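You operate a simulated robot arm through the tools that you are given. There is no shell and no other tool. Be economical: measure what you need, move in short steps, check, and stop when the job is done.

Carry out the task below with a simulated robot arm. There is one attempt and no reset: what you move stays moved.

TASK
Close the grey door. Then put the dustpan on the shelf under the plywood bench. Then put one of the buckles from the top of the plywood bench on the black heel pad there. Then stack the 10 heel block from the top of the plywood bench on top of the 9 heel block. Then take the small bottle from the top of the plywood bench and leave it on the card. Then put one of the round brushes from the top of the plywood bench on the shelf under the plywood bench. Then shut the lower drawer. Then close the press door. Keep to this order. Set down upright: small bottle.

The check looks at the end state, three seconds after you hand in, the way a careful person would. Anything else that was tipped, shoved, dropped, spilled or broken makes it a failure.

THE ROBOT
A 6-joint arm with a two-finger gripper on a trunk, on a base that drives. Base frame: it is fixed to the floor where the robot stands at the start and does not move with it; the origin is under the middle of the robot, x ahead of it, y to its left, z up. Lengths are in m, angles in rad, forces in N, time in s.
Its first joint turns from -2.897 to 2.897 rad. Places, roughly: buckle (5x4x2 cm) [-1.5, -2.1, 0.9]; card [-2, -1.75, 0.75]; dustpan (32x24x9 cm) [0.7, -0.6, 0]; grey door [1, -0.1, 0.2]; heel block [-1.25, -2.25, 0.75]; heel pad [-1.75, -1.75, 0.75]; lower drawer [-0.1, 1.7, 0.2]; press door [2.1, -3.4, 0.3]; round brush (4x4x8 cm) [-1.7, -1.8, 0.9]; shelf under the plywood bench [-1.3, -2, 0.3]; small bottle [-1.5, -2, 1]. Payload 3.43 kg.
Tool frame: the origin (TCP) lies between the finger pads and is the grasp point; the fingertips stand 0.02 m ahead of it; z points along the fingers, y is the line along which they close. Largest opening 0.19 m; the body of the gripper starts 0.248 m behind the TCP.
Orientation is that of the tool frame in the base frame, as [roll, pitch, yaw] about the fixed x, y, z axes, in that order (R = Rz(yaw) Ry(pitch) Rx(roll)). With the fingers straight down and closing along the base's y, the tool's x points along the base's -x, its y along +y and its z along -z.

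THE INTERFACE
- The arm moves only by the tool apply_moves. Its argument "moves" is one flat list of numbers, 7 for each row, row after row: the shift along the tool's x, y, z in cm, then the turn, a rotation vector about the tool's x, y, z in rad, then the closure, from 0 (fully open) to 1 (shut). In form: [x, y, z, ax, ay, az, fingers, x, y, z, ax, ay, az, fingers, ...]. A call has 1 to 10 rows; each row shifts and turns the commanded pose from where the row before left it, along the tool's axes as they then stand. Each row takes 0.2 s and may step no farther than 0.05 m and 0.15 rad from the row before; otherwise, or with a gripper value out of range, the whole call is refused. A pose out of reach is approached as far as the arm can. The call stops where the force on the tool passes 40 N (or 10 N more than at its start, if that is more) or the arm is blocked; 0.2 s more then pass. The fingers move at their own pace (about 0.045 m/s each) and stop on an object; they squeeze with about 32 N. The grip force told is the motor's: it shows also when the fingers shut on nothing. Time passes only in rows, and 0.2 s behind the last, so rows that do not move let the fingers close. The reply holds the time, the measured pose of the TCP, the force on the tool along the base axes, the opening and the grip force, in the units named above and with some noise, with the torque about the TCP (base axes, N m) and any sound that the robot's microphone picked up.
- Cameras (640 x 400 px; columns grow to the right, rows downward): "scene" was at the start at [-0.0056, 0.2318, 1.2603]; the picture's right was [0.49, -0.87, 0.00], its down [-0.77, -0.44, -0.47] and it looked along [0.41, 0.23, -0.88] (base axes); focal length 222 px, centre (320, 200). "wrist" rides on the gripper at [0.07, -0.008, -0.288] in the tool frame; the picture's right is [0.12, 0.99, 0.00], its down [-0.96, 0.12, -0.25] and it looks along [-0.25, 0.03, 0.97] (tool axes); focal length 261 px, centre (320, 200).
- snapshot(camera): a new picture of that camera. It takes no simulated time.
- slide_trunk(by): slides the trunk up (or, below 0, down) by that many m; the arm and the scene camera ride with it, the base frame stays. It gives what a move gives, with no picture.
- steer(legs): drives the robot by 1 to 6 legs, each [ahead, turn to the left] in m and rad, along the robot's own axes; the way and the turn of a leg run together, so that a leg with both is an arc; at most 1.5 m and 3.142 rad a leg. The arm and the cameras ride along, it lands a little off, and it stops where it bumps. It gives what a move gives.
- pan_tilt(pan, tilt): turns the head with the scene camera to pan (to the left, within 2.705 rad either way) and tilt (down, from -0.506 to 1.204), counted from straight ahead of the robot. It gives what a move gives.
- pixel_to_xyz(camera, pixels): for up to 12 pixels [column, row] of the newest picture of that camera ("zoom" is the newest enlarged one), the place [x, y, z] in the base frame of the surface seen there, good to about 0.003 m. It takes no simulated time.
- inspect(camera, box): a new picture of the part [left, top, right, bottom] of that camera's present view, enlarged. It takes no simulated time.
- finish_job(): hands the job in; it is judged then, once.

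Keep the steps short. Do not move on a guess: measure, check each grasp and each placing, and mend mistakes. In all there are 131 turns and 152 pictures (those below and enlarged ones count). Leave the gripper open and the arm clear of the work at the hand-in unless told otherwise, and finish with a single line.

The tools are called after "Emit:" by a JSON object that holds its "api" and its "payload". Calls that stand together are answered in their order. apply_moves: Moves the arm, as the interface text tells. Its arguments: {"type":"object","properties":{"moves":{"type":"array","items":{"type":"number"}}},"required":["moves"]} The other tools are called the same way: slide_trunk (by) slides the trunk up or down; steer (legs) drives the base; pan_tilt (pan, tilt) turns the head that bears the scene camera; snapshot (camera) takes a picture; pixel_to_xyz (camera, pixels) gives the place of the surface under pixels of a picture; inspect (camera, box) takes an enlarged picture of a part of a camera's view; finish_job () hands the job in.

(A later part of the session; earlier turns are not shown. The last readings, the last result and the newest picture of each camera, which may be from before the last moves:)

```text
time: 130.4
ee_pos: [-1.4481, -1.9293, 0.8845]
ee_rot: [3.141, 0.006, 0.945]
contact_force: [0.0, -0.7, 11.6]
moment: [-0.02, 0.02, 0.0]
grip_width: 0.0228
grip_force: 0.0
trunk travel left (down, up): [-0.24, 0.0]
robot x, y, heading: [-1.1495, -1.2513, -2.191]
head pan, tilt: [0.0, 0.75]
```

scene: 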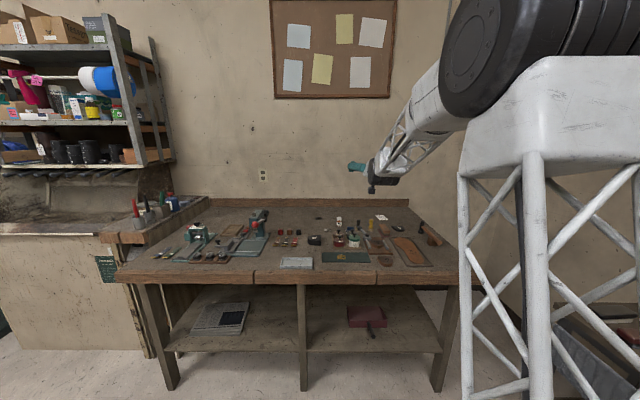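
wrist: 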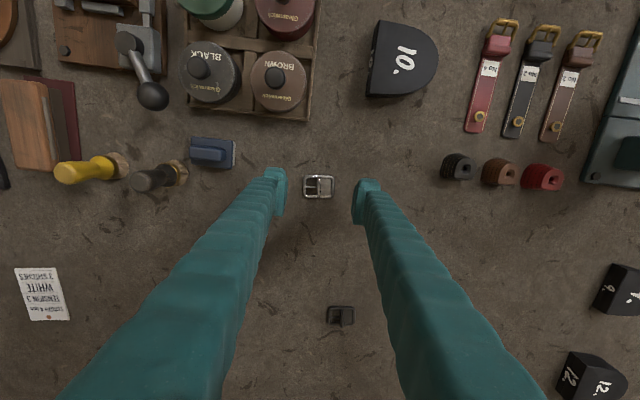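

Resting on the frame (11.6 N). Ease 1 mm up, close, and lift.

Emit:
{"api": "apply_moves", "payload": {"moves": [0, 0, -0.1, 0, 0, 0, 0.92, 0, 0, 0, 0, 0, 0, 1, 0, 0, 0, 0, 0, 0, 1, 0, 0, 0, 0, 0, 0, 1, 0, 0, 0, 0, 0, 0, 1]}}

Emit:
{"api": "apply_moves", "payload": {"moves": [0, 0, -1, 0, 0, 0, 1, 0, 0, -3, 0, 0, 0, 1, 0, 0, -3, 0, 0, 0, 1, 0, 0, -3, 0, 0, 0, 1]}}

Emit:
{"api": "inspect", "payload": {"camera": "wrist", "box": [240, 120, 400, 240]}}

```text
time: 131.3
ee_pos: [-1.4489, -1.9291, 0.8888]
ee_rot: [-3.142, 0.012, 0.944]
contact_force: [3.2, 6.3, 36.8]
moment: [0.14, -0.03, -0.01]
grip_width: 0.0062
grip_force: 31.7
trunk travel left (down, up): [-0.24, 0.0]
robot x, y, heading: [-1.1469, -1.2498, -2.19]
head pan, tilt: [0.0, 0.75]
stopped in row 4: the force on the tool passed its limit at 43 N (the readings are from after the stop); the commanded pose is now the measured one
```

```text
time: 132.3
ee_pos: [-1.4465, -1.9305, 0.9877]
ee_rot: [3.141, 0.008, 0.947]
contact_force: [0.2, -0.4, -0.4]
moment: [0.03, -0.03, 0.01]
grip_width: 0.0
grip_force: 31.6
trunk travel left (down, up): [-0.24, 0.0]
robot x, y, heading: [-1.1464, -1.2493, -2.193]
head pan, tilt: [0.0, 0.75]
```

```text
3.33 times, centred on (320, 180) of wrist
```

zoom: 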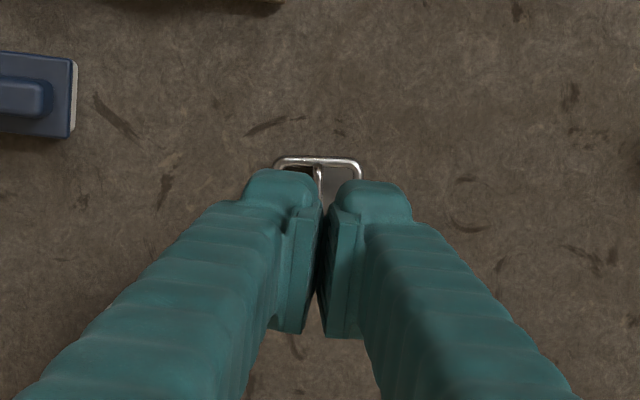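

The buckle's wide sides act like a wedge. Its short sides (where the arch meets the rails) are steeper, so I'll turn the gripper 90° and close across the short sides at table level.

Emit:
{"api": "apply_moves", "payload": {"moves": [0, 0, -2, 0, 0, 0.143, 0.7, 0, 0, -2, 0, 0, 0.143, 0.7, 0, 0, 0, 0, 0, 0.143, 0.7, 0, 0, 0, 0, 0, 0.143, 0.7, 0, 0, 0, 0, 0, 0.143, 0.7, 0, 0, 0, 0, 0, 0.143, 0.7, 0, 0, 0, 0, 0, 0.143, 0.7, 0, 0, 0, 0, 0, 0.143, 0.7, 0, 0, 0, 0, 0, 0.143, 0.7, 0, 0, 0, 0, 0, 0.143, 0.7]}}

Emit:
{"api": "apply_moves", "payload": {"moves": [0, 0, 0, 0, 0, 0.141, 0.7, 0, 0, 4, 0, 0, 0, 0.7, 0, 0, 4, 0, 0, 0, 0.7]}}

Emit:
{"api": "snapshot", "payload": {"camera": "wrist"}}

Emit:
{"api": "inspect", "payload": {"camera": "wrist", "box": [260, 140, 380, 230]}}

```text
time: 134.6
ee_pos: [-1.4469, -1.9287, 1.0282]
ee_rot: [3.135, 0.002, -0.486]
contact_force: [-0.2, 0.6, -1.0]
moment: [0.01, -0.03, 0.03]
grip_width: 0.0572
grip_force: 0.0
trunk travel left (down, up): [-0.24, 0.0]
robot x, y, heading: [-1.1447, -1.2486, -2.194]
head pan, tilt: [0.0, 0.75]
```

```text
time: 135.3
ee_pos: [-1.4483, -1.9294, 0.9475]
ee_rot: [3.135, 0.0, -0.627]
contact_force: [0.0, -0.4, 0.0]
moment: [-0.09, 0.0, 0.02]
grip_width: 0.0573
grip_force: 0.0
trunk travel left (down, up): [-0.24, 0.0]
robot x, y, heading: [-1.1468, -1.2523, -2.19]
head pan, tilt: [0.0, 0.75]
```

```text
85 pictures are left
```

wrist: 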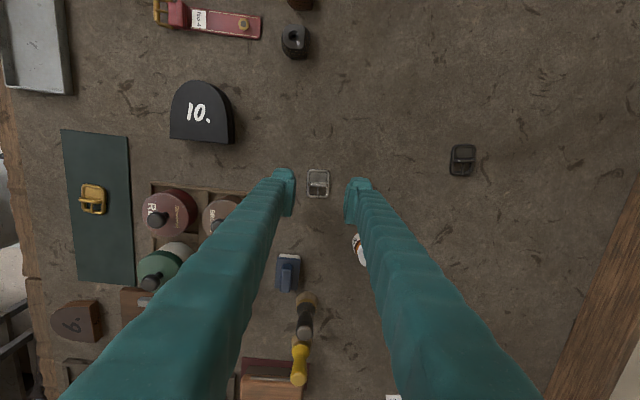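

```text
4.44 times, centred on (320, 185) of wrist
```

zoom: 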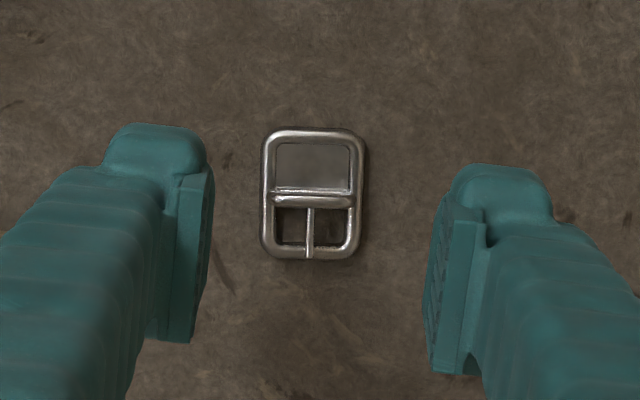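

Centred. Descend to table level with small final steps.

Emit:
{"api": "apply_moves", "payload": {"moves": [0, -0.1, 3.5, 0, 0, 0, 0.7, 0, 0, 2.5, 0, 0, 0, 0.7, 0, 0, 0.5, 0, 0, 0, 0.7, 0, 0, 0.15, 0, 0, 0, 0.7]}}

Emit:
{"api": "apply_moves", "payload": {"moves": [0, 0, 0.1, 0, 0, 0, 0.7]}}

```text
time: 136.3
ee_pos: [-1.448, -1.9277, 0.88]
ee_rot: [3.134, 0.0, -0.624]
contact_force: [-0.5, 0.0, -0.4]
moment: [-0.02, 0.01, 0.0]
grip_width: 0.0572
grip_force: 0.1
trunk travel left (down, up): [-0.24, 0.0]
robot x, y, heading: [-1.1492, -1.2451, -2.191]
head pan, tilt: [0.0, 0.75]
```

```text
time: 136.8
ee_pos: [-1.4484, -1.9287, 0.8801]
ee_rot: [3.134, 0.0, -0.625]
contact_force: [0.3, -0.9, 8.3]
moment: [0.3, -0.18, -0.04]
grip_width: 0.0571
grip_force: 0.4
trunk travel left (down, up): [-0.24, 0.0]
robot x, y, heading: [-1.1456, -1.2531, -2.188]
head pan, tilt: [0.0, 0.75]
```

Touching the table (8 N). Ease 0.5 mm up and close gradually.

Emit:
{"api": "apply_moves", "payload": {"moves": [0, 0, -0.07, 0, 0, 0, 0.75, 0, 0, 0, 0, 0, 0, 0.78, 0, 0, 0, 0, 0, 0, 0.82, 0, 0, 0, 0, 0, 0, 0.86, 0, 0, 0, 0, 0, 0, 0.9, 0, 0, 0, 0, 0, 0, 0.9]}}

Emit:
{"api": "inspect", "payload": {"camera": "wrist", "box": [260, 140, 380, 230]}}

```text
time: 138.2
ee_pos: [-1.4473, -1.9295, 0.8815]
ee_rot: [3.132, 0.0, -0.626]
contact_force: [0.6, -0.5, 22.0]
moment: [0.08, -0.12, 0.01]
grip_width: 0.0282
grip_force: 31.9
trunk travel left (down, up): [-0.24, 0.0]
robot x, y, heading: [-1.1487, -1.2496, -2.196]
head pan, tilt: [0.0, 0.75]
```

```text
4.44 times, centred on (320, 185) of wrist
```

zoom: 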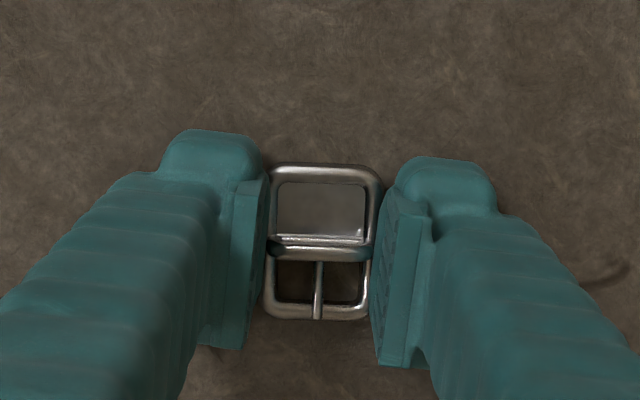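

It holds on the short sides (28 mm, 32 N). Close fully and lift slowly.

Emit:
{"api": "apply_moves", "payload": {"moves": [0, 0, -0.3, 0, 0, 0, 1, 0, 0, -0.7, 0, 0, 0, 1, 0, 0, -2, 0, 0, 0, 1, 0, 0, -3, 0, 0, 0, 1, 0, 0, -3, 0, 0, 0, 1]}}

Emit:
{"api": "snapshot", "payload": {"camera": "wrist"}}

```text
time: 139.3
ee_pos: [-1.4469, -1.9282, 0.9713]
ee_rot: [3.135, -0.001, -0.624]
contact_force: [0.5, 0.4, -0.8]
moment: [0.09, -0.07, 0.03]
grip_width: 0.0274
grip_force: 32.1
trunk travel left (down, up): [-0.24, 0.0]
robot x, y, heading: [-1.1479, -1.2511, -2.194]
head pan, tilt: [0.0, 0.75]
```

```text
82 pictures are left
```

wrist: 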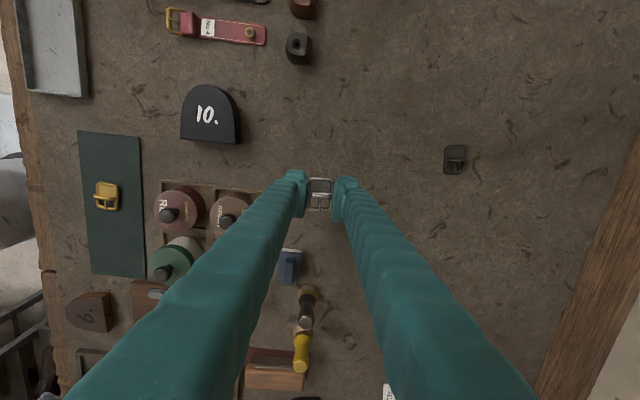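

Buckle held. Raise and carry it over the heel pad.

Emit:
{"api": "apply_moves", "payload": {"moves": [0, 0, -3, 0, 0, 0, 1, 0, 0, -3, 0, 0, 0, 1, -4.5, 0.16, 0, 0, 0, 0, 1, -4.5, 0.16, 0, 0, 0, 0, 1, -4.5, 0.16, 0, 0, 0, 0, 1, -4.5, 0.16, 0, 0, 0, 0, 1, -4.5, 0.16, 0, 0, 0, 0, 1, -4.5, 0.16, 0, 0, 0, 0, 1, -4.5, 0.16, 0, 0, 0, 0, 1, -4.5, 0.16, 0, 0, 0, 0, 1]}}

Emit:
{"api": "apply_moves", "payload": {"moves": [-4.5, 0.16, 0, 0, 0, 0, 1, -4.8, 0.16, 0, 0, 0, 0, 1]}}

Emit:
{"api": "snapshot", "payload": {"camera": "wrist"}}

```text
time: 141.6
ee_pos: [-1.7463, -1.7262, 1.0297]
ee_rot: [3.134, 0.0, -0.624]
contact_force: [0.8, 0.3, 0.1]
moment: [0.07, 0.13, 0.02]
grip_width: 0.0278
grip_force: 32.4
trunk travel left (down, up): [-0.24, 0.0]
robot x, y, heading: [-1.1443, -1.2491, -2.191]
head pan, tilt: [0.0, 0.75]
```

```text
time: 142.2
ee_pos: [-1.8227, -1.6754, 1.0302]
ee_rot: [3.136, -0.002, -0.625]
contact_force: [0.4, -1.1, -0.2]
moment: [0.07, 0.17, 0.02]
grip_width: 0.0278
grip_force: 31.7
trunk travel left (down, up): [-0.24, 0.0]
robot x, y, heading: [-1.1467, -1.2497, -2.193]
head pan, tilt: [0.0, 0.75]
```

```text
81 pictures are left
```

wrist: 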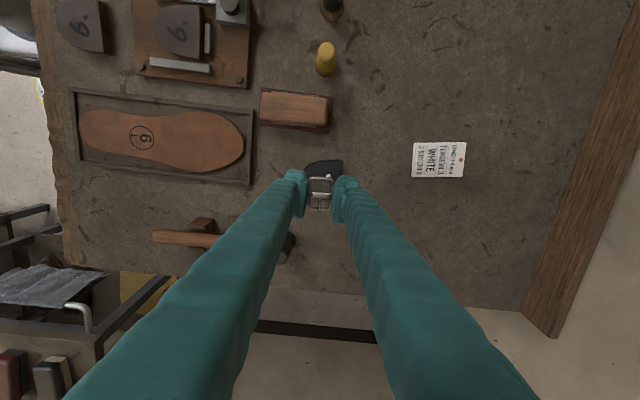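

Check the hammer head's position relative to the left finger before lowering.

Emit:
{"api": "pixel_to_xyz", "payload": {"camera": "wrist", "pixels": [[289, 238], [284, 255], [292, 245], [310, 166], [335, 164], [341, 175], [280, 262]]}}

Emit:
{"api": "inspect", "payload": {"camera": "scene", "box": [400, 130, 540, 230]}}

Emit:
{"api": "pixel_to_xyz", "payload": {"camera": "zoom", "pixels": [[395, 190], [345, 215]]}}

```text
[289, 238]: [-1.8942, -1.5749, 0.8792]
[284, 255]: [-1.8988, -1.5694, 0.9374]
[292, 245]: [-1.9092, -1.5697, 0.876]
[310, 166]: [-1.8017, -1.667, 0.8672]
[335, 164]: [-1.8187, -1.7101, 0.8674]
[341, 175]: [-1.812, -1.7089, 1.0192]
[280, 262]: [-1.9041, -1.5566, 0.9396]
```

```text
4.00 times, centred on (470, 180) of scene
```

zoom: 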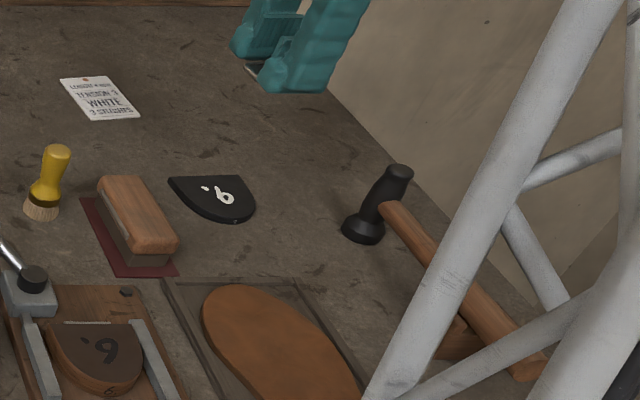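

```text
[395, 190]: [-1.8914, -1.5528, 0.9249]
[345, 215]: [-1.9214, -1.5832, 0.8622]
```

Clear (hammer is 12 cm off to the side). Shift slightly and lower onto the pad.

Emit:
{"api": "apply_moves", "payload": {"moves": [-0.4, 0.4, 4, 0, 0, 0, 1, 0, 0, 4, 0, 0, 0, 1, 0, 0, 4, 0, 0, 0, 1, 0, 0, 1.3, 0, 0, 0, 1, 0, 0, 0.3, 0, 0, 0, 1, 0, 0, 0.2, 0, 0, 0, 1]}}

Emit:
{"api": "inspect", "payload": {"camera": "wrist", "box": [260, 140, 380, 230]}}

```text
time: 143.6
ee_pos: [-1.8296, -1.6776, 0.8924]
ee_rot: [3.134, 0.001, -0.625]
contact_force: [-0.2, 0.9, -0.3]
moment: [0.0, 0.0, -0.01]
grip_width: 0.0278
grip_force: 32.2
trunk travel left (down, up): [-0.24, 0.0]
robot x, y, heading: [-1.1471, -1.2493, -2.196]
head pan, tilt: [0.0, 0.75]
```

```text
4.44 times, centred on (320, 185) of wrist
```

zoom: 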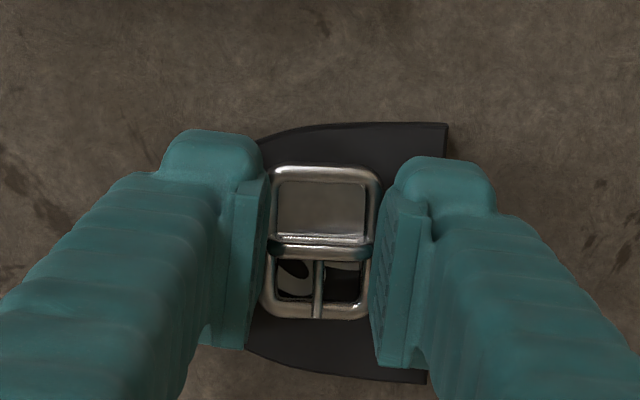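

Over the pad's middle. Lower in 1 mm steps to contact, then release.

Emit:
{"api": "apply_moves", "payload": {"moves": [-0.2, 0, 0.1, 0, 0, 0, 1, 0, 0, 0.1, 0, 0, 0, 1, 0, 0, 0.1, 0, 0, 0, 1]}}

```text
time: 144.3
ee_pos: [-1.8305, -1.6753, 0.8913]
ee_rot: [3.134, 0.001, -0.625]
contact_force: [2.8, -0.8, 24.7]
moment: [0.1, -0.13, 0.01]
grip_width: 0.0277
grip_force: 31.7
trunk travel left (down, up): [-0.24, 0.0]
robot x, y, heading: [-1.1453, -1.2496, -2.19]
head pan, tilt: [0.0, 0.75]
```

Emit:
{"api": "apply_moves", "payload": {"moves": [0, 0, -0.1, 0, 0, 0, 1, 0, 0, 0, 0, 0, 0, 0.8, 0, 0, 0, 0, 0, 0, 0.7, 0, 0, 0, 0, 0, 0, 0.65, 0, 0, -3, 0, 0, 0, 0.65, 0, 0, -4, 0, 0, 0, 0.65, 0, 0, -4, 0, 0, 0, 0.65, 0, 0, -4, 0, 0, 0, 0.65]}}

Emit:
{"api": "snapshot", "payload": {"camera": "wrist"}}

Emit:
{"api": "inspect", "payload": {"camera": "wrist", "box": [260, 140, 380, 230]}}

```text
time: 146.2
ee_pos: [-1.8303, -1.6763, 1.0414]
ee_rot: [3.134, 0.001, -0.625]
contact_force: [0.1, -0.6, -0.4]
moment: [0.02, -0.04, 0.03]
grip_width: 0.0668
grip_force: 0.0
trunk travel left (down, up): [-0.24, 0.0]
robot x, y, heading: [-1.1493, -1.2491, -2.194]
head pan, tilt: [0.0, 0.75]
```

```text
78 pictures are left
```

wrist: 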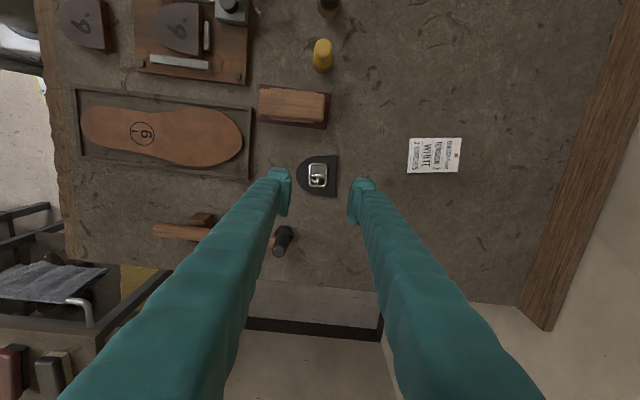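

```text
4.44 times, centred on (320, 185) of wrist
```

zoom: 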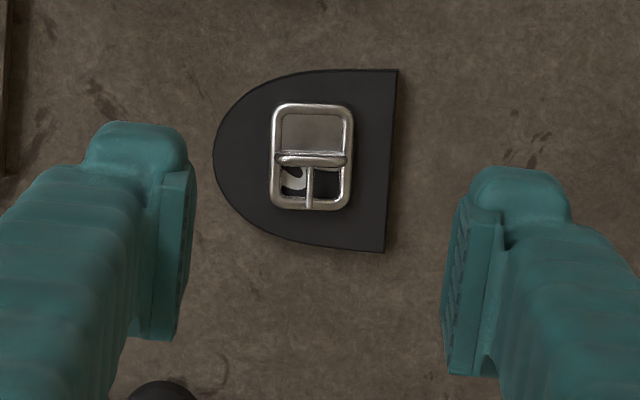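

The buckle lies flat on the pad. Next, the 10 block onto the 9 block: back off, shift 0.4 m left along the bench, and approach again.

Emit:
{"api": "steer", "payload": {"legs": [[-0.6, 0], [0, 1.571], [0.4, 0], [0, -1.571], [0.55, 0]]}}

Emit:
{"api": "snapshot", "payload": {"camera": "wrist"}}

Emit:
{"api": "snapshot", "payload": {"camera": "scene"}}

```text
time: 162.4
ee_pos: [-1.4674, -1.8883, 1.0403]
ee_rot: [3.133, 0.001, -0.61]
contact_force: [0.0, -0.3, 0.1]
moment: [-0.01, 0.03, 0.01]
grip_width: 0.0665
grip_force: 0.0
trunk travel left (down, up): [-0.24, 0.0]
robot x, y, heading: [-0.7907, -1.4493, -2.18]
head pan, tilt: [0.0, 0.75]
```

```text
76 pictures are left
```

wrist: 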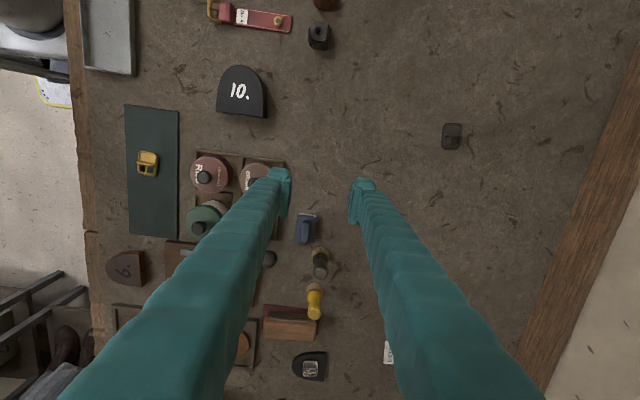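

```text
75 pictures are left
```

scene: 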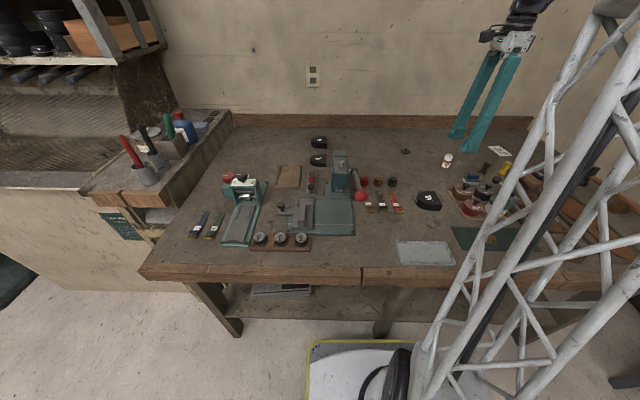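

Emit:
{"api": "inspect", "payload": {"camera": "scene", "box": [260, 120, 440, 240]}}

Emit:
{"api": "pixel_to_xyz", "payload": {"camera": "zoom", "pixels": [[205, 125], [180, 135], [225, 140], [205, 150], [285, 115], [285, 160], [340, 190], [370, 265], [210, 65], [590, 270], [560, 285], [615, 285]]}}

Emit:
{"api": "pixel_to_xyz", "payload": {"camera": "wrist", "pixels": [[242, 92], [220, 112], [265, 115], [240, 68], [222, 90], [264, 92], [242, 114]]}}

```text
3.33 times, centred on (350, 180) of scene
```

zoom: 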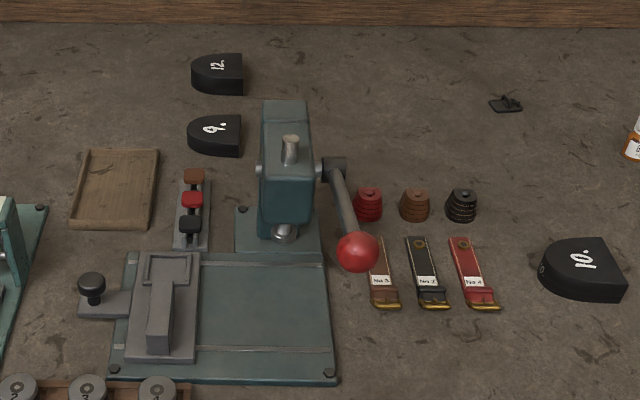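

```text
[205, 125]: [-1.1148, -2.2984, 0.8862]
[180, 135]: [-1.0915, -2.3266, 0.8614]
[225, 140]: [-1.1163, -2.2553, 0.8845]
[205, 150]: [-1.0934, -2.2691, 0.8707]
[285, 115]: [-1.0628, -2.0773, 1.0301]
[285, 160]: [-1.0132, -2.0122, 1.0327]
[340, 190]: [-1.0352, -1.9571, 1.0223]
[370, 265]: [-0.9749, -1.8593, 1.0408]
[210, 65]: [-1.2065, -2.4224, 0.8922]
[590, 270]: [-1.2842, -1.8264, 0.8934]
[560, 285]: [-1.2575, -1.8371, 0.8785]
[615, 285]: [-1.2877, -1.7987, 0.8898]
```

```text
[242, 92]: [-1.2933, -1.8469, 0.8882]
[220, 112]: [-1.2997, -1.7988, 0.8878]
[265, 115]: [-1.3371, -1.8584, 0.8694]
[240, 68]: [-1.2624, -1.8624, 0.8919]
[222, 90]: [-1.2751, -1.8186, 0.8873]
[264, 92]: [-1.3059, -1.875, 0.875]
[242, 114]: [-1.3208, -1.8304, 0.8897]
```

The 10 block centre is (-1.292,-1.846), top 0.890; the 9 block centre (-1.113,-2.28), top 0.885, with 18 cm clearance behind the press column. Move over the 10 block with a wider opening.

Emit:
{"api": "apply_moves", "payload": {"moves": [2.82, -3.38, 0, 0, 0, 0, 0.45, 2.82, -3.38, 0, 0, 0, 0, 0.45, 2.82, -3.38, 0, 0, 0, 0.06, 0.45, 2.82, -3.38, 0, 0, 0, 0, 0.45, 0, 0, 4, 0, 0, 0, 0.45, 0, 0, 4, 0, 0, 0, 0.45, 0, 0, 2, 0, 0, 0, 0.45]}}

Emit:
{"api": "snapshot", "payload": {"camera": "wrist"}}

Emit:
{"api": "inspect", "payload": {"camera": "wrist", "box": [220, 110, 420, 250]}}

```text
time: 164.0
ee_pos: [-1.2962, -1.8457, 0.9383]
ee_rot: [3.135, 0.0, -0.67]
contact_force: [-0.1, -0.4, -0.9]
moment: [-0.06, 0.03, 0.01]
grip_width: 0.1045
grip_force: 0.1
trunk travel left (down, up): [-0.24, 0.0]
robot x, y, heading: [-0.7912, -1.4499, -2.173]
head pan, tilt: [0.0, 0.75]
```

```text
73 pictures are left
```

wrist: 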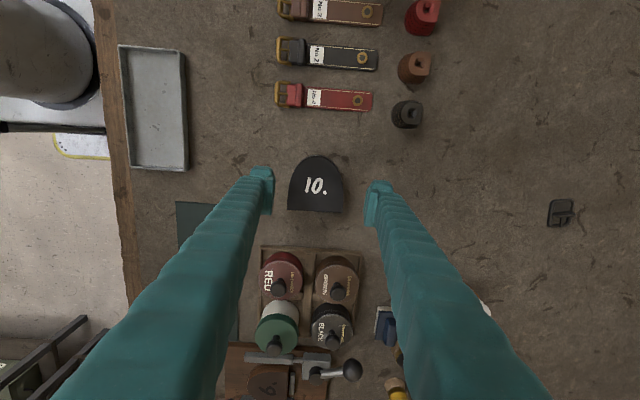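

```text
2.86 times, centred on (320, 180) of wrist
```

zoom: 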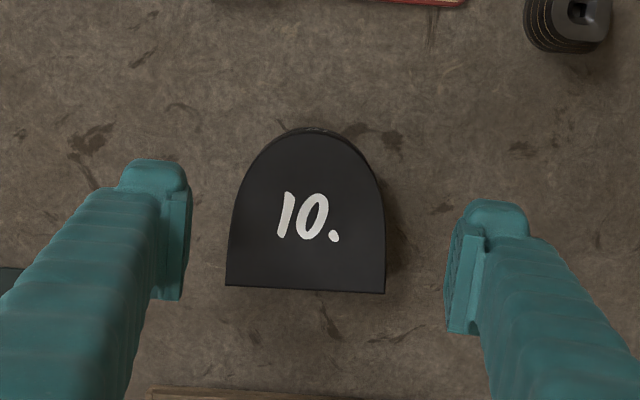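

Shift 1.2 cm toward the flat end and 0.5 cm left; then lower and grip.

Emit:
{"api": "apply_moves", "payload": {"moves": [-1.2, -0.5, 0, 0, 0, 0.02, 0.45, 0, 0, 3, 0, 0, 0, 0.45, 0, 0, 2.4, 0, 0, 0, 0.45, 0, 0, 0, 0, 0, 0, 1, 0, 0, 0, 0, 0, 0, 1, 0, 0, 0, 0, 0, 0, 1, 0, 0, 0, 0, 0, 0, 1]}}

Emit:
{"api": "apply_moves", "payload": {"moves": [0, 0, -1, 0, 0, 0, 1, 0, 0, -3, 0, 0, 0, 1, 0, 0, -4, 0, 0, 0, 1, 0, 0, -4, 0, 0, 0, 1, 0, 0, -4, 0, 0, 0, 1]}}

Emit:
{"api": "inspect", "payload": {"camera": "wrist", "box": [220, 110, 420, 250]}}

```text
time: 165.6
ee_pos: [-1.3038, -1.8331, 0.8848]
ee_rot: [3.134, 0.002, -0.689]
contact_force: [-0.2, 0.0, -0.5]
moment: [0.06, 0.01, 0.02]
grip_width: 0.0745
grip_force: 32.3
trunk travel left (down, up): [-0.24, 0.0]
robot x, y, heading: [-0.7928, -1.4509, -2.175]
head pan, tilt: [0.0, 0.75]
```

```text
time: 166.8
ee_pos: [-1.303, -1.8336, 1.0449]
ee_rot: [3.135, -0.001, -0.69]
contact_force: [-0.6, -0.5, -2.3]
moment: [0.05, -0.03, 0.02]
grip_width: 0.0744
grip_force: 32.4
trunk travel left (down, up): [-0.24, 0.0]
robot x, y, heading: [-0.7923, -1.4498, -2.173]
head pan, tilt: [0.0, 0.75]
```

```text
2.86 times, centred on (320, 180) of wrist
```

zoom: 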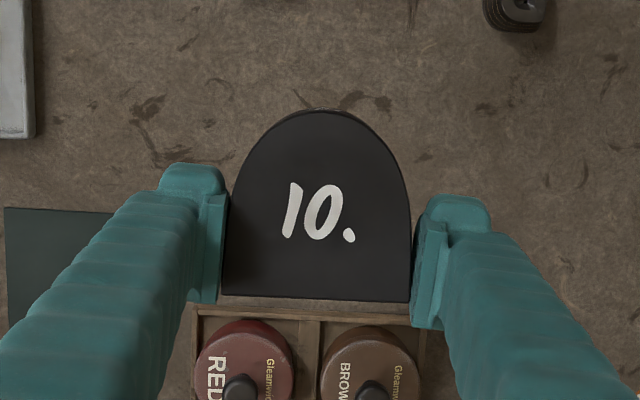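

The block is held. Raise to z≈1.10 and carry it behind the press, toward the 9 block.

Emit:
{"api": "apply_moves", "payload": {"moves": [0, 0, -2.8, 0, 0, 0, 1, 0, 0, -2.8, 0, 0, 0, 1, 4.1, 2.2, 0, 0, 0, 0, 1, 4.1, 2.2, 0, 0, 0, 0, 1, 4.1, 2.2, 0, 0, 0, 0, 1, 4.1, 2.2, 0, 0, 0, 0, 1, 4.1, 2.2, 0, 0, 0, 0, 1, 4.1, 2.2, 0, 0, 0, 0, 1, 4.1, 2.2, 0, 0, 0, 0, 1]}}

Emit:
{"api": "snapshot", "payload": {"camera": "wrist"}}

```text
time: 168.8
ee_pos: [-1.1783, -2.1347, 1.1029]
ee_rot: [3.135, 0.0, -0.69]
contact_force: [-0.4, 0.4, -0.9]
moment: [-0.18, -0.05, -0.01]
grip_width: 0.0745
grip_force: 32.1
trunk travel left (down, up): [-0.24, 0.0]
robot x, y, heading: [-0.7897, -1.4523, -2.176]
head pan, tilt: [0.0, 0.75]
```

```text
70 pictures are left
```

wrist: 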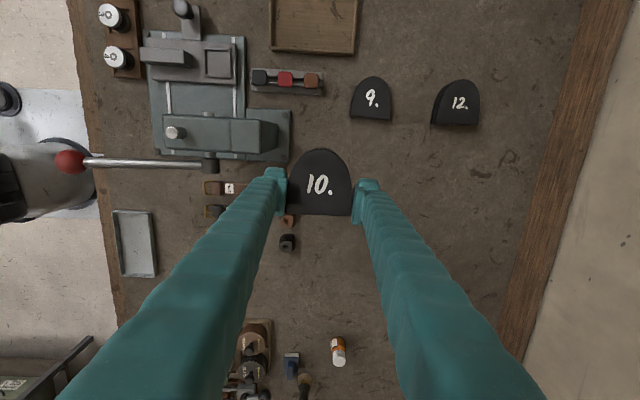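

Measure the 9 block's top outline from here.

Emit:
{"api": "inspect", "payload": {"camera": "wrist", "box": [330, 60, 410, 130]}}

Emit:
{"api": "pixel_to_xyz", "payload": {"camera": "wrist", "pixels": [[372, 100], [353, 114], [390, 116], [372, 79], [371, 115], [356, 100], [388, 100], [290, 118], [275, 140]]}}

```text
5.71 times, centred on (370, 95) of wrist
```

zoom: 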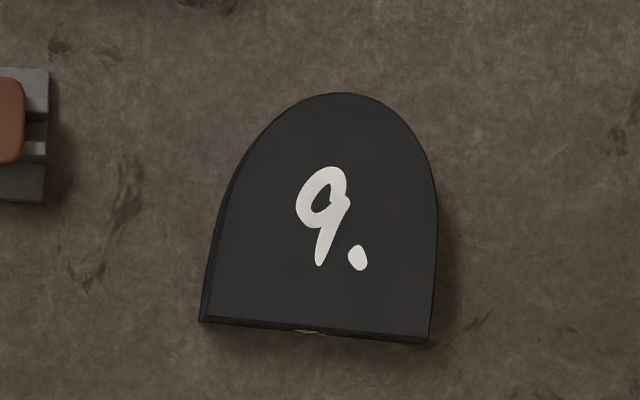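

```text
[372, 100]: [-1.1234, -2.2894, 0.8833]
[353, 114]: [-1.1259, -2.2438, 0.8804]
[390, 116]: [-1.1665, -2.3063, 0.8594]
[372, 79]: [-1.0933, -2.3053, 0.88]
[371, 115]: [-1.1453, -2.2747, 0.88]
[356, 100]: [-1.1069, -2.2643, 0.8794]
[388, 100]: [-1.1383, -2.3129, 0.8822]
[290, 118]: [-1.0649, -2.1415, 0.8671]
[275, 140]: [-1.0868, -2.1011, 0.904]
```

9 block: centre (-1.120,-2.290), top 0.882. Move the 10 block's centre above it, align, and descend to just above.

Emit:
{"api": "apply_moves", "payload": {"moves": [3.2, 2.03, 0, 0, 0, 0, 1, 3.2, 2.03, 0, 0, 0, 0, 1, 3.2, 2.03, 0, 0, 0, 0, 1, 3.2, 2.03, 0, 0, 0, 0, 1, 0, 0, 0, 0, 0, 0.08, 1, 0, 0, 4, 0, 0, 0, 1, 0, 0, 4, 0, 0, 0, 1, 0, 0, 4, 0, 0, 0, 1, 0, 0, 4, 0, 0, 0, 1]}}

Emit:
{"api": "snapshot", "payload": {"camera": "wrist"}}

Emit:
{"api": "snapshot", "payload": {"camera": "scene"}}

```text
time: 170.8
ee_pos: [-1.1325, -2.281, 0.9425]
ee_rot: [3.134, -0.002, -0.772]
contact_force: [0.0, 1.2, -1.1]
moment: [-0.05, 0.03, -0.01]
grip_width: 0.0746
grip_force: 31.5
trunk travel left (down, up): [-0.24, 0.0]
robot x, y, heading: [-0.7905, -1.4518, -2.179]
head pan, tilt: [0.0, 0.75]
```

```text
68 pictures are left
```

wrist: 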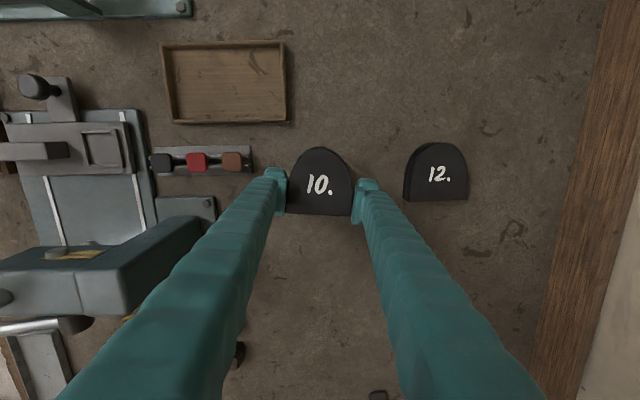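

```text
67 pictures are left
```

scene: 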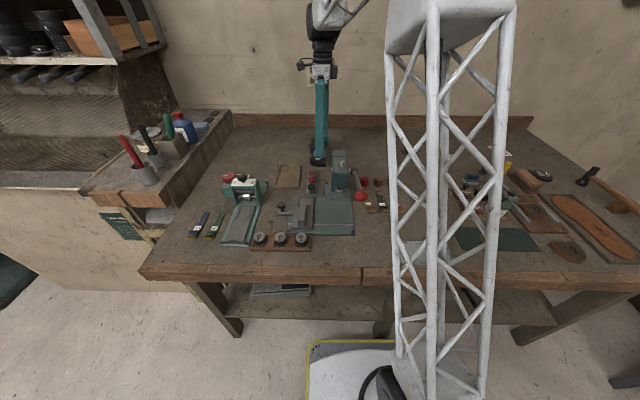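

10 hides 9 completely; lower in small steps to contact.

Emit:
{"api": "apply_moves", "payload": {"moves": [0, 0, 2.5, 0, 0, 0, 1, 0, 0, 0.5, 0, 0, 0, 1, 0, 0, 0.3, 0, 0, 0, 1, 0, 0, 0.15, 0, 0, 0, 1]}}

Emit:
{"api": "apply_moves", "payload": {"moves": [0, 0, 0.15, 0, 0, 0, 1]}}

```text
time: 171.8
ee_pos: [-1.1329, -2.2806, 0.9079]
ee_rot: [3.135, -0.002, -0.77]
contact_force: [0.1, 0.0, -2.1]
moment: [0.0, 0.02, 0.01]
grip_width: 0.0743
grip_force: 32.0
trunk travel left (down, up): [-0.24, 0.0]
robot x, y, heading: [-0.7934, -1.4494, -2.172]
head pan, tilt: [0.0, 0.75]
```

```text
time: 172.2
ee_pos: [-1.1322, -2.2802, 0.9074]
ee_rot: [3.134, 0.0, -0.769]
contact_force: [0.1, 0.4, -0.7]
moment: [0.01, -0.03, 0.02]
grip_width: 0.0743
grip_force: 32.2
trunk travel left (down, up): [-0.24, 0.0]
robot x, y, heading: [-0.79, -1.4526, -2.176]
head pan, tilt: [0.0, 0.75]
```

Emit:
{"api": "apply_moves", "payload": {"moves": [0, 0, 0.15, 0, 0, 0, 1]}}

```text
time: 172.6
ee_pos: [-1.1336, -2.2796, 0.9058]
ee_rot: [3.133, -0.002, -0.77]
contact_force: [0.0, -1.5, 10.9]
moment: [0.12, -0.28, 0.01]
grip_width: 0.0743
grip_force: 32.5
trunk travel left (down, up): [-0.24, 0.0]
robot x, y, heading: [-0.7895, -1.4492, -2.172]
head pan, tilt: [0.0, 0.75]
```

Contact (~11 N up). Ease 0.5 mm, release, and rise.

Emit:
{"api": "apply_moves", "payload": {"moves": [0, 0, -0.05, 0, 0, 0, 1, 0, 0, 0, 0, 0, 0, 0.54, 0, 0, 0, 0, 0, 0, 0.52, 0, 0, -2, 0, 0, 0, 0.52, 0, 0, -4, 0, 0, 0, 0.52, 0, 0, -4, 0, 0, 0, 0.52, 0, 0, -4, 0, 0, 0, 0.52, 0, 0, -4, 0, 0, 0, 0.52]}}

Emit:
{"api": "snapshot", "payload": {"camera": "wrist"}}

Emit:
{"api": "inspect", "payload": {"camera": "scene", "box": [270, 120, 370, 200]}}

```text
time: 174.4
ee_pos: [-1.1323, -2.2788, 1.0853]
ee_rot: [3.136, 0.001, -0.769]
contact_force: [0.0, 0.1, -0.8]
moment: [0.04, -0.02, -0.04]
grip_width: 0.0913
grip_force: 0.0
trunk travel left (down, up): [-0.24, 0.0]
robot x, y, heading: [-0.7914, -1.4517, -2.174]
head pan, tilt: [0.0, 0.75]
```

```text
66 pictures are left
```

wrist: 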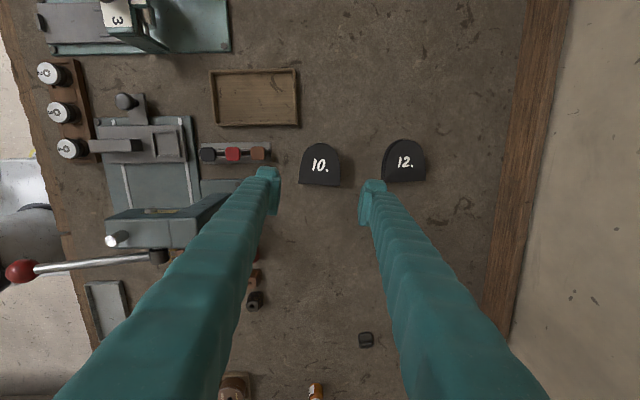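

```text
5.00 times, centred on (320, 160) of scene
```

zoom: 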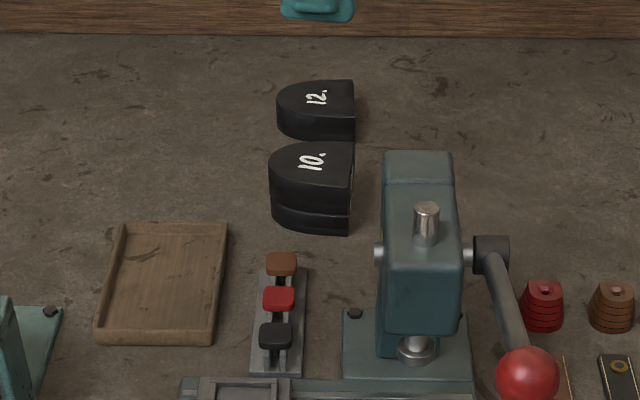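

Stacked neatly (10 on 9). Next the bottle. Move the gripper right along the bench, then reposition the robot to the right for the bottle and card.

Emit:
{"api": "apply_moves", "payload": {"moves": [-4.16, 0.5, 0, 0, 0, 0, 0.5, -4.16, 0.5, 0, 0, 0, 0, 0.5, -4.16, 0.5, 0, 0, 0, 0, 0.5, -4.16, 0.5, 0, 0, 0, 0, 0.5, -4.16, 0.5, 0, 0, 0, 0, 0.5, -4.16, 0.5, 0, 0, 0, 0, 0.5, -4.16, 0.5, 0, 0, 0, 0, 0.5, -4.16, 0.5, 0, 0, 0, 0, 0.5]}}

Emit:
{"api": "steer", "payload": {"legs": [[-0.6, 0], [0, -1.571]]}}

```text
time: 176.2
ee_pos: [-1.3986, -2.0762, 1.0868]
ee_rot: [3.134, -0.001, -0.769]
contact_force: [0.6, 0.1, -0.3]
moment: [0.07, 0.11, 0.0]
grip_width: 0.0947
grip_force: 0.1
trunk travel left (down, up): [-0.24, 0.0]
robot x, y, heading: [-0.792, -1.4523, -2.176]
head pan, tilt: [0.0, 0.75]
```

```text
time: 183.6
ee_pos: [-1.0697, -0.3452, 1.0871]
ee_rot: [3.136, -0.001, -2.347]
contact_force: [0.5, -0.6, 0.1]
moment: [0.0, 0.0, 0.02]
grip_width: 0.0949
grip_force: 0.1
trunk travel left (down, up): [-0.24, 0.0]
robot x, y, heading: [-0.4467, -0.9574, 2.533]
head pan, tilt: [0.0, 0.75]
```

Emit:
{"api": "steer", "payload": {"legs": [[0.5, 0], [0, 1.552], [0.655, 0]]}}

Emit:
{"api": "snapshot", "payload": {"camera": "wrist"}}

Emit:
{"api": "snapshot", "payload": {"camera": "scene"}}

```text
time: 193.8
ee_pos: [-1.8776, -1.8005, 1.0861]
ee_rot: [3.134, -0.001, -0.804]
contact_force: [0.0, 0.3, 0.7]
moment: [-0.02, -0.01, 0.01]
grip_width: 0.0948
grip_force: 0.0
trunk travel left (down, up): [-0.24, 0.0]
robot x, y, heading: [-1.251, -1.1963, -2.206]
head pan, tilt: [0.0, 0.75]
```

```text
64 pictures are left
```

wrist: 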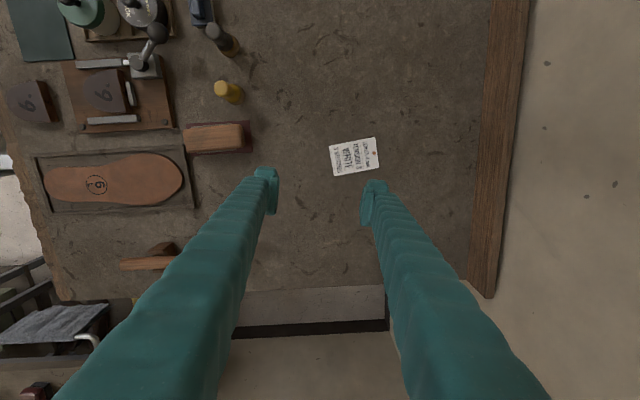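

```text
63 pictures are left
```

scene: 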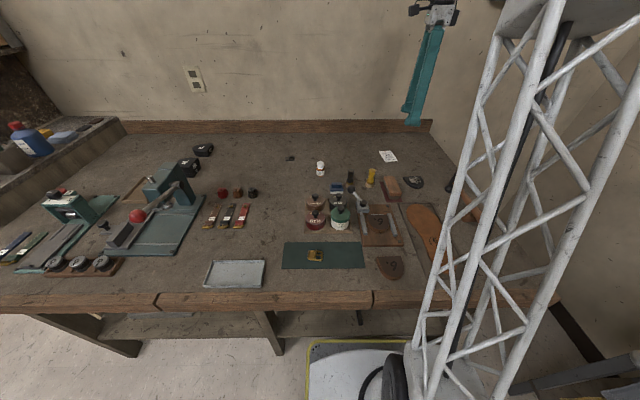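

Emit:
{"api": "pixel_to_xyz", "payload": {"camera": "wrist", "pixels": [[354, 157], [333, 148], [334, 173], [376, 140], [377, 165], [228, 90], [225, 40], [475, 200]]}}

Emit:
{"api": "inspect", "payload": {"camera": "scene", "box": [270, 140, 430, 240]}}

Emit:
{"api": "pixel_to_xyz", "payload": {"camera": "zoom", "pixels": [[202, 85], [202, 130], [202, 110], [192, 110], [212, 110], [480, 65]]}}

```text
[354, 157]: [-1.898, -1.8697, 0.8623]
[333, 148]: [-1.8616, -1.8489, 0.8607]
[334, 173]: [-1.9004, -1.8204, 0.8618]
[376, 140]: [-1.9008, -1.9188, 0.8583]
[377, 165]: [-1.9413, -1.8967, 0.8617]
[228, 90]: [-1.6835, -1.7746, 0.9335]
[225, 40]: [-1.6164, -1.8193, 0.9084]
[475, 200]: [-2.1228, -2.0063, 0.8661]
```

```text
4.00 times, centred on (350, 190) of scene
```

zoom: 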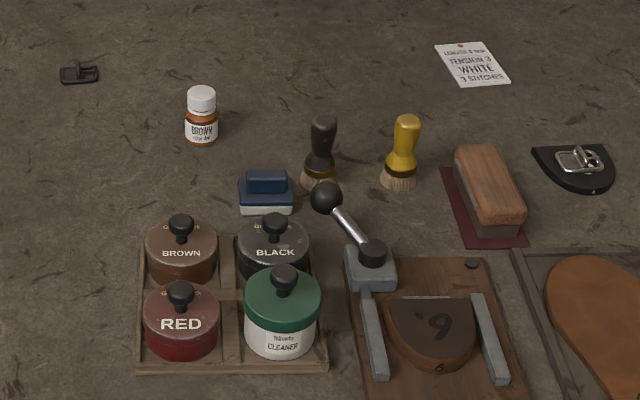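

```text
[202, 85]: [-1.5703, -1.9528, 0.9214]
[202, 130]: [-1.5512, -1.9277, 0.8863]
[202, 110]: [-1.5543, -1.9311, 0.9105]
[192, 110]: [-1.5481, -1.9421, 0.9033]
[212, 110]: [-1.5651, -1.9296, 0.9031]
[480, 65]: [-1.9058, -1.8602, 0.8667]
```

Card centre (-1.900,-1.870). Move above the bottle at about (-1.562,-1.942).

Emit:
{"api": "apply_moves", "payload": {"moves": [4.01, -1.61, 0, 0, 0, 0, 0.55, 4.01, -1.61, 0, 0, 0, 0, 0.55, 4.01, -1.61, 0, 0, 0, 0, 0.55, 4.01, -1.61, 0, 0, 0, 0, 0.55, 4.01, -1.61, 0, 0, 0, 0, 0.55, 4.01, -1.61, 0, 0, 0, 0, 0.55, 4.01, -1.61, 0, 0, 0, 0, 0.55, 4.01, -1.61, 0, 0, 0, 0, 0.55, 0, 0, 4, 0, 0, 0, 0.55, 0, 0, 4, 0, 0, 0, 0.55]}}

Emit:
{"api": "snapshot", "payload": {"camera": "wrist"}}

Emit:
{"api": "inspect", "payload": {"camera": "wrist", "box": [240, 120, 400, 240]}}

```text
time: 196.0
ee_pos: [-1.5627, -1.9413, 1.0057]
ee_rot: [3.135, -0.002, -0.804]
contact_force: [0.9, -0.5, 0.1]
moment: [-0.05, 0.03, 0.03]
grip_width: 0.0854
grip_force: 0.0
trunk travel left (down, up): [-0.24, 0.0]
robot x, y, heading: [-1.2477, -1.197, -2.212]
head pan, tilt: [0.0, 0.75]
```

```text
61 pictures are left
```

wrist: 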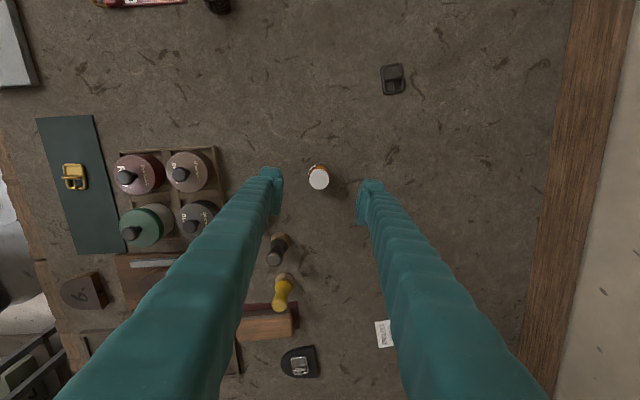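

```text
3.33 times, centred on (320, 180) of wrist
```

zoom: 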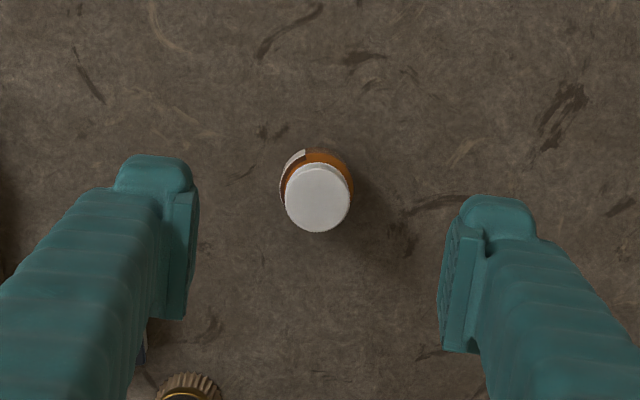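

Centred (5 mm toward +x needed). Lower to grip the body at z≈0.89.

Emit:
{"api": "apply_moves", "payload": {"moves": [0.5, 0, 3, 0, 0, 0, 0.55, 0, 0, 4, 0, 0, 0, 0.55, 0, 0, 4, 0, 0, 0, 0.55, 0, 0, 0.5, 0, 0, 0, 0.7, 0, 0, 0, 0, 0, 0, 0.8, 0, 0, 0, 0, 0, 0, 1, 0, 0, 0, 0, 0, 0, 1, 0, 0, 0, 0, 0, 0, 1]}}

Emit:
{"api": "apply_moves", "payload": {"moves": [0, 0, -1, 0, 0, 0, 1, 0, 0, -3, 0, 0, 0, 1, 0, 0, -4, 0, 0, 0, 1, 0, 0, -4, 0, 0, 0, 1, 0, 0, -4, 0, 0, 0, 1]}}

Emit:
{"api": "inspect", "payload": {"camera": "wrist", "box": [240, 120, 400, 240]}}

```text
time: 197.8
ee_pos: [-1.5607, -1.9466, 0.8898]
ee_rot: [3.135, 0.001, -0.804]
contact_force: [0.9, -0.4, -0.1]
moment: [-0.03, -0.04, -0.01]
grip_width: 0.0328
grip_force: 32.2
trunk travel left (down, up): [-0.24, 0.0]
robot x, y, heading: [-1.2467, -1.1971, -2.211]
head pan, tilt: [0.0, 0.75]
```

```text
time: 199.0
ee_pos: [-1.5588, -1.944, 1.0499]
ee_rot: [3.134, 0.001, -0.806]
contact_force: [-0.6, 0.1, -1.3]
moment: [0.06, -0.02, 0.02]
grip_width: 0.0328
grip_force: 32.0
trunk travel left (down, up): [-0.24, 0.0]
robot x, y, heading: [-1.2468, -1.1977, -2.21]
head pan, tilt: [0.0, 0.75]
```

```text
3.33 times, centred on (320, 180) of wrist
```

zoom: 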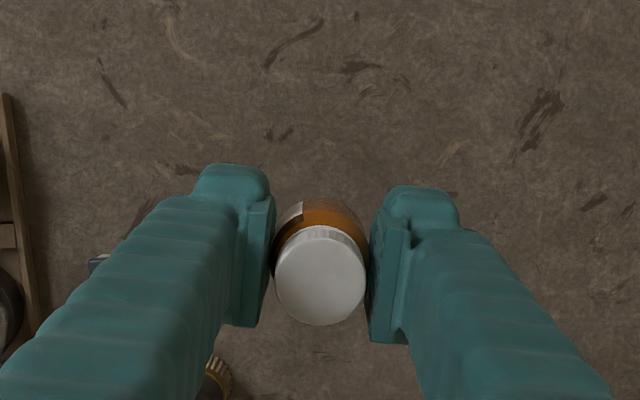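

Bottle held upright. Carry to the card.

Emit:
{"api": "apply_moves", "payload": {"moves": [-3.62, 2.44, 0, 0, 0, 0, 1, -3.62, 2.44, 0, 0, 0, 0, 1, -3.62, 2.44, 0, 0, 0, 0, 1, -3.62, 2.44, 0, 0, 0, 0, 1, -3.62, 2.44, 0, 0, 0, 0, 1, -3.62, 2.44, 0, 0, 0, 0, 1, -3.62, 2.44, 0, 0, 0, 0, 1, -3.62, 2.44, 0, 0, 0, 0, 1]}}

Emit:
{"api": "snapshot", "payload": {"camera": "wrist"}}

```text
time: 200.8
ee_pos: [-1.9012, -1.8718, 1.0506]
ee_rot: [3.133, 0.0, -0.805]
contact_force: [0.5, -0.5, 0.3]
moment: [0.02, 0.15, 0.01]
grip_width: 0.0331
grip_force: 32.7
trunk travel left (down, up): [-0.24, 0.0]
robot x, y, heading: [-1.2504, -1.1987, -2.21]
head pan, tilt: [0.0, 0.75]
```

```text
58 pictures are left
```

wrist: 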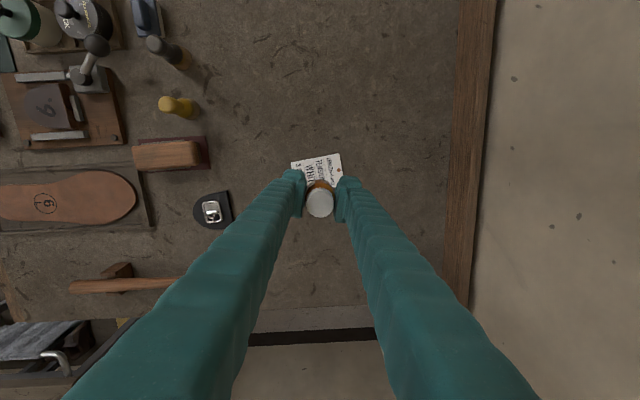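

Aligned with the card's centre. Lower.

Emit:
{"api": "apply_moves", "payload": {"moves": [0, 0, 4, 0, 0, 0, 1, 0, 0, 4, 0, 0, 0, 1, 0, 0, 4, 0, 0, 0, 1, 0, 0, 3, 0, 0, 0, 1, 0, 0, 0.7, 0, 0, 0, 1, 0, 0, 0.2, 0, 0, 0, 1]}}

Emit:
{"api": "apply_moves", "payload": {"moves": [0, 0, 0.1, 0, 0, 0, 1, 0, 0, 0.1, 0, 0, 0, 1]}}

```text
time: 202.2
ee_pos: [-1.9015, -1.8725, 0.8927]
ee_rot: [3.134, -0.001, -0.804]
contact_force: [-0.5, 0.0, 2.1]
moment: [-0.01, -0.01, 0.0]
grip_width: 0.033
grip_force: 31.9
trunk travel left (down, up): [-0.24, 0.0]
robot x, y, heading: [-1.2491, -1.1967, -2.213]
head pan, tilt: [0.0, 0.75]
```

```text
time: 202.8
ee_pos: [-1.9014, -1.8719, 0.8915]
ee_rot: [3.134, -0.002, -0.805]
contact_force: [0.7, -0.1, 14.1]
moment: [-0.05, -0.03, -0.04]
grip_width: 0.0327
grip_force: 32.2
trunk travel left (down, up): [-0.24, 0.0]
robot x, y, heading: [-1.2483, -1.198, -2.212]
head pan, tilt: [0.0, 0.75]
```

Touching (14 N). Ease up 1 mm, open slowly, rise.

Emit:
{"api": "apply_moves", "payload": {"moves": [0, 0, -0.1, 0, 0, 0, 1, 0, 0, 0, 0, 0, 0, 0.78, 0, 0, 0, 0, 0, 0, 0.7, 0, 0, 0, 0, 0, 0, 0.65, 0, 0, -3, 0, 0, 0, 0.65, 0, 0, -4, 0, 0, 0, 0.65, 0, 0, -4, 0, 0, 0, 0.65, 0, 0, -4, 0, 0, 0, 0.65]}}

Emit:
{"api": "snapshot", "payload": {"camera": "wrist"}}

Emit:
{"api": "inspect", "payload": {"camera": "scene", "box": [310, 130, 450, 230]}}

```text
time: 204.6
ee_pos: [-1.9023, -1.8731, 1.0414]
ee_rot: [3.133, 0.001, -0.804]
contact_force: [-0.8, -0.7, 0.0]
moment: [0.03, -0.04, 0.03]
grip_width: 0.0664
grip_force: 0.1
trunk travel left (down, up): [-0.24, 0.0]
robot x, y, heading: [-1.2482, -1.1965, -2.211]
head pan, tilt: [0.0, 0.75]
```

```text
57 pictures are left
```

wrist: 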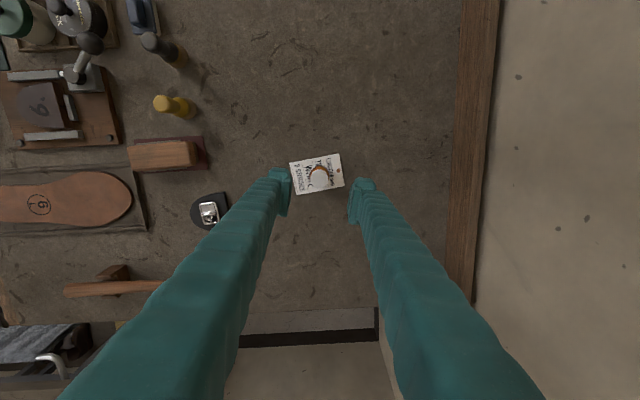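

```text
4.00 times, centred on (380, 180) of scene
```

zoom: 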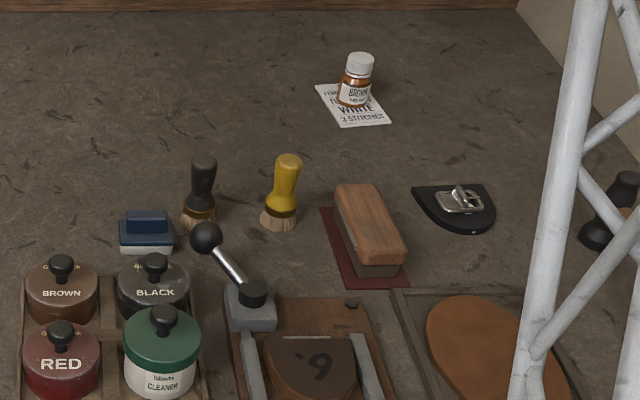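

The bottle stands on the card. Next, the yellow brush: keep it upright by gripping it with a 45° tilted tool. Move toward it, and turn the tool to face forward.

Emit:
{"api": "apply_moves", "payload": {"moves": [1, -4.6, -1.2, 0, 0, 0, 0.65, 1, -4.6, -1.2, 0, 0, 0, 0.65, 1, -4.6, -1.2, 0, 0, 0, 0.65, 1, -4.6, -1.2, 0, 0, 0, 0.65, 1, -4.6, -1.2, 0, 0, 0, 0.65, 0, 0, 0, 0, 0, -0.143, 0.65, 0, 0, 0, 0, 0, -0.143, 0.65, 0, 0, 0, 0, 0, -0.143, 0.65, 0, 0, 0, 0, 0, -0.143, 0.65, 0, 0, 0, 0, 0, -0.143, 0.65]}}

Emit:
{"api": "apply_moves", "payload": {"moves": [0, 0, 0, 0, 0, -0.143, 0.65, 0, 0, 0, 0, 0, -0.143, 0.65, 0, 0, 0, 0, 0, -0.143, 0.65, 0, 0, 0, 0, 0, -0.143, 0.65, 0, 0, 0, 0, 0, -0.143, 0.65, 0, 0, 0, 0, 0, -0.143, 0.65, 0, 0, 0, 0, 0, -0.143, 0.65]}}

Emit:
{"api": "steer", "payload": {"legs": [[-0.12, 0]]}}

```text
time: 206.8
ee_pos: [-1.699, -1.7478, 1.1004]
ee_rot: [3.135, 0.006, -0.086]
contact_force: [-0.9, 0.3, -0.5]
moment: [0.02, 0.02, 0.01]
grip_width: 0.0665
grip_force: 0.1
trunk travel left (down, up): [-0.24, 0.0]
robot x, y, heading: [-1.2504, -1.1987, -2.21]
head pan, tilt: [0.0, 0.75]
```

```text
time: 208.4
ee_pos: [-1.7011, -1.7473, 1.0999]
ee_rot: [-3.142, 0.006, 0.913]
contact_force: [0.6, 0.7, -0.7]
moment: [0.0, 0.0, -0.01]
grip_width: 0.0666
grip_force: 0.1
trunk travel left (down, up): [-0.24, 0.0]
robot x, y, heading: [-1.2493, -1.1957, -2.213]
head pan, tilt: [0.0, 0.75]
```

```text
time: 209.6
ee_pos: [-1.6272, -1.651, 1.0991]
ee_rot: [-3.141, 0.007, 0.912]
contact_force: [-0.3, -0.2, 0.9]
moment: [0.04, -0.04, 0.0]
grip_width: 0.0661
grip_force: 0.1
trunk travel left (down, up): [-0.24, 0.0]
robot x, y, heading: [-1.1714, -1.0999, -2.21]
head pan, tilt: [0.0, 0.75]
```

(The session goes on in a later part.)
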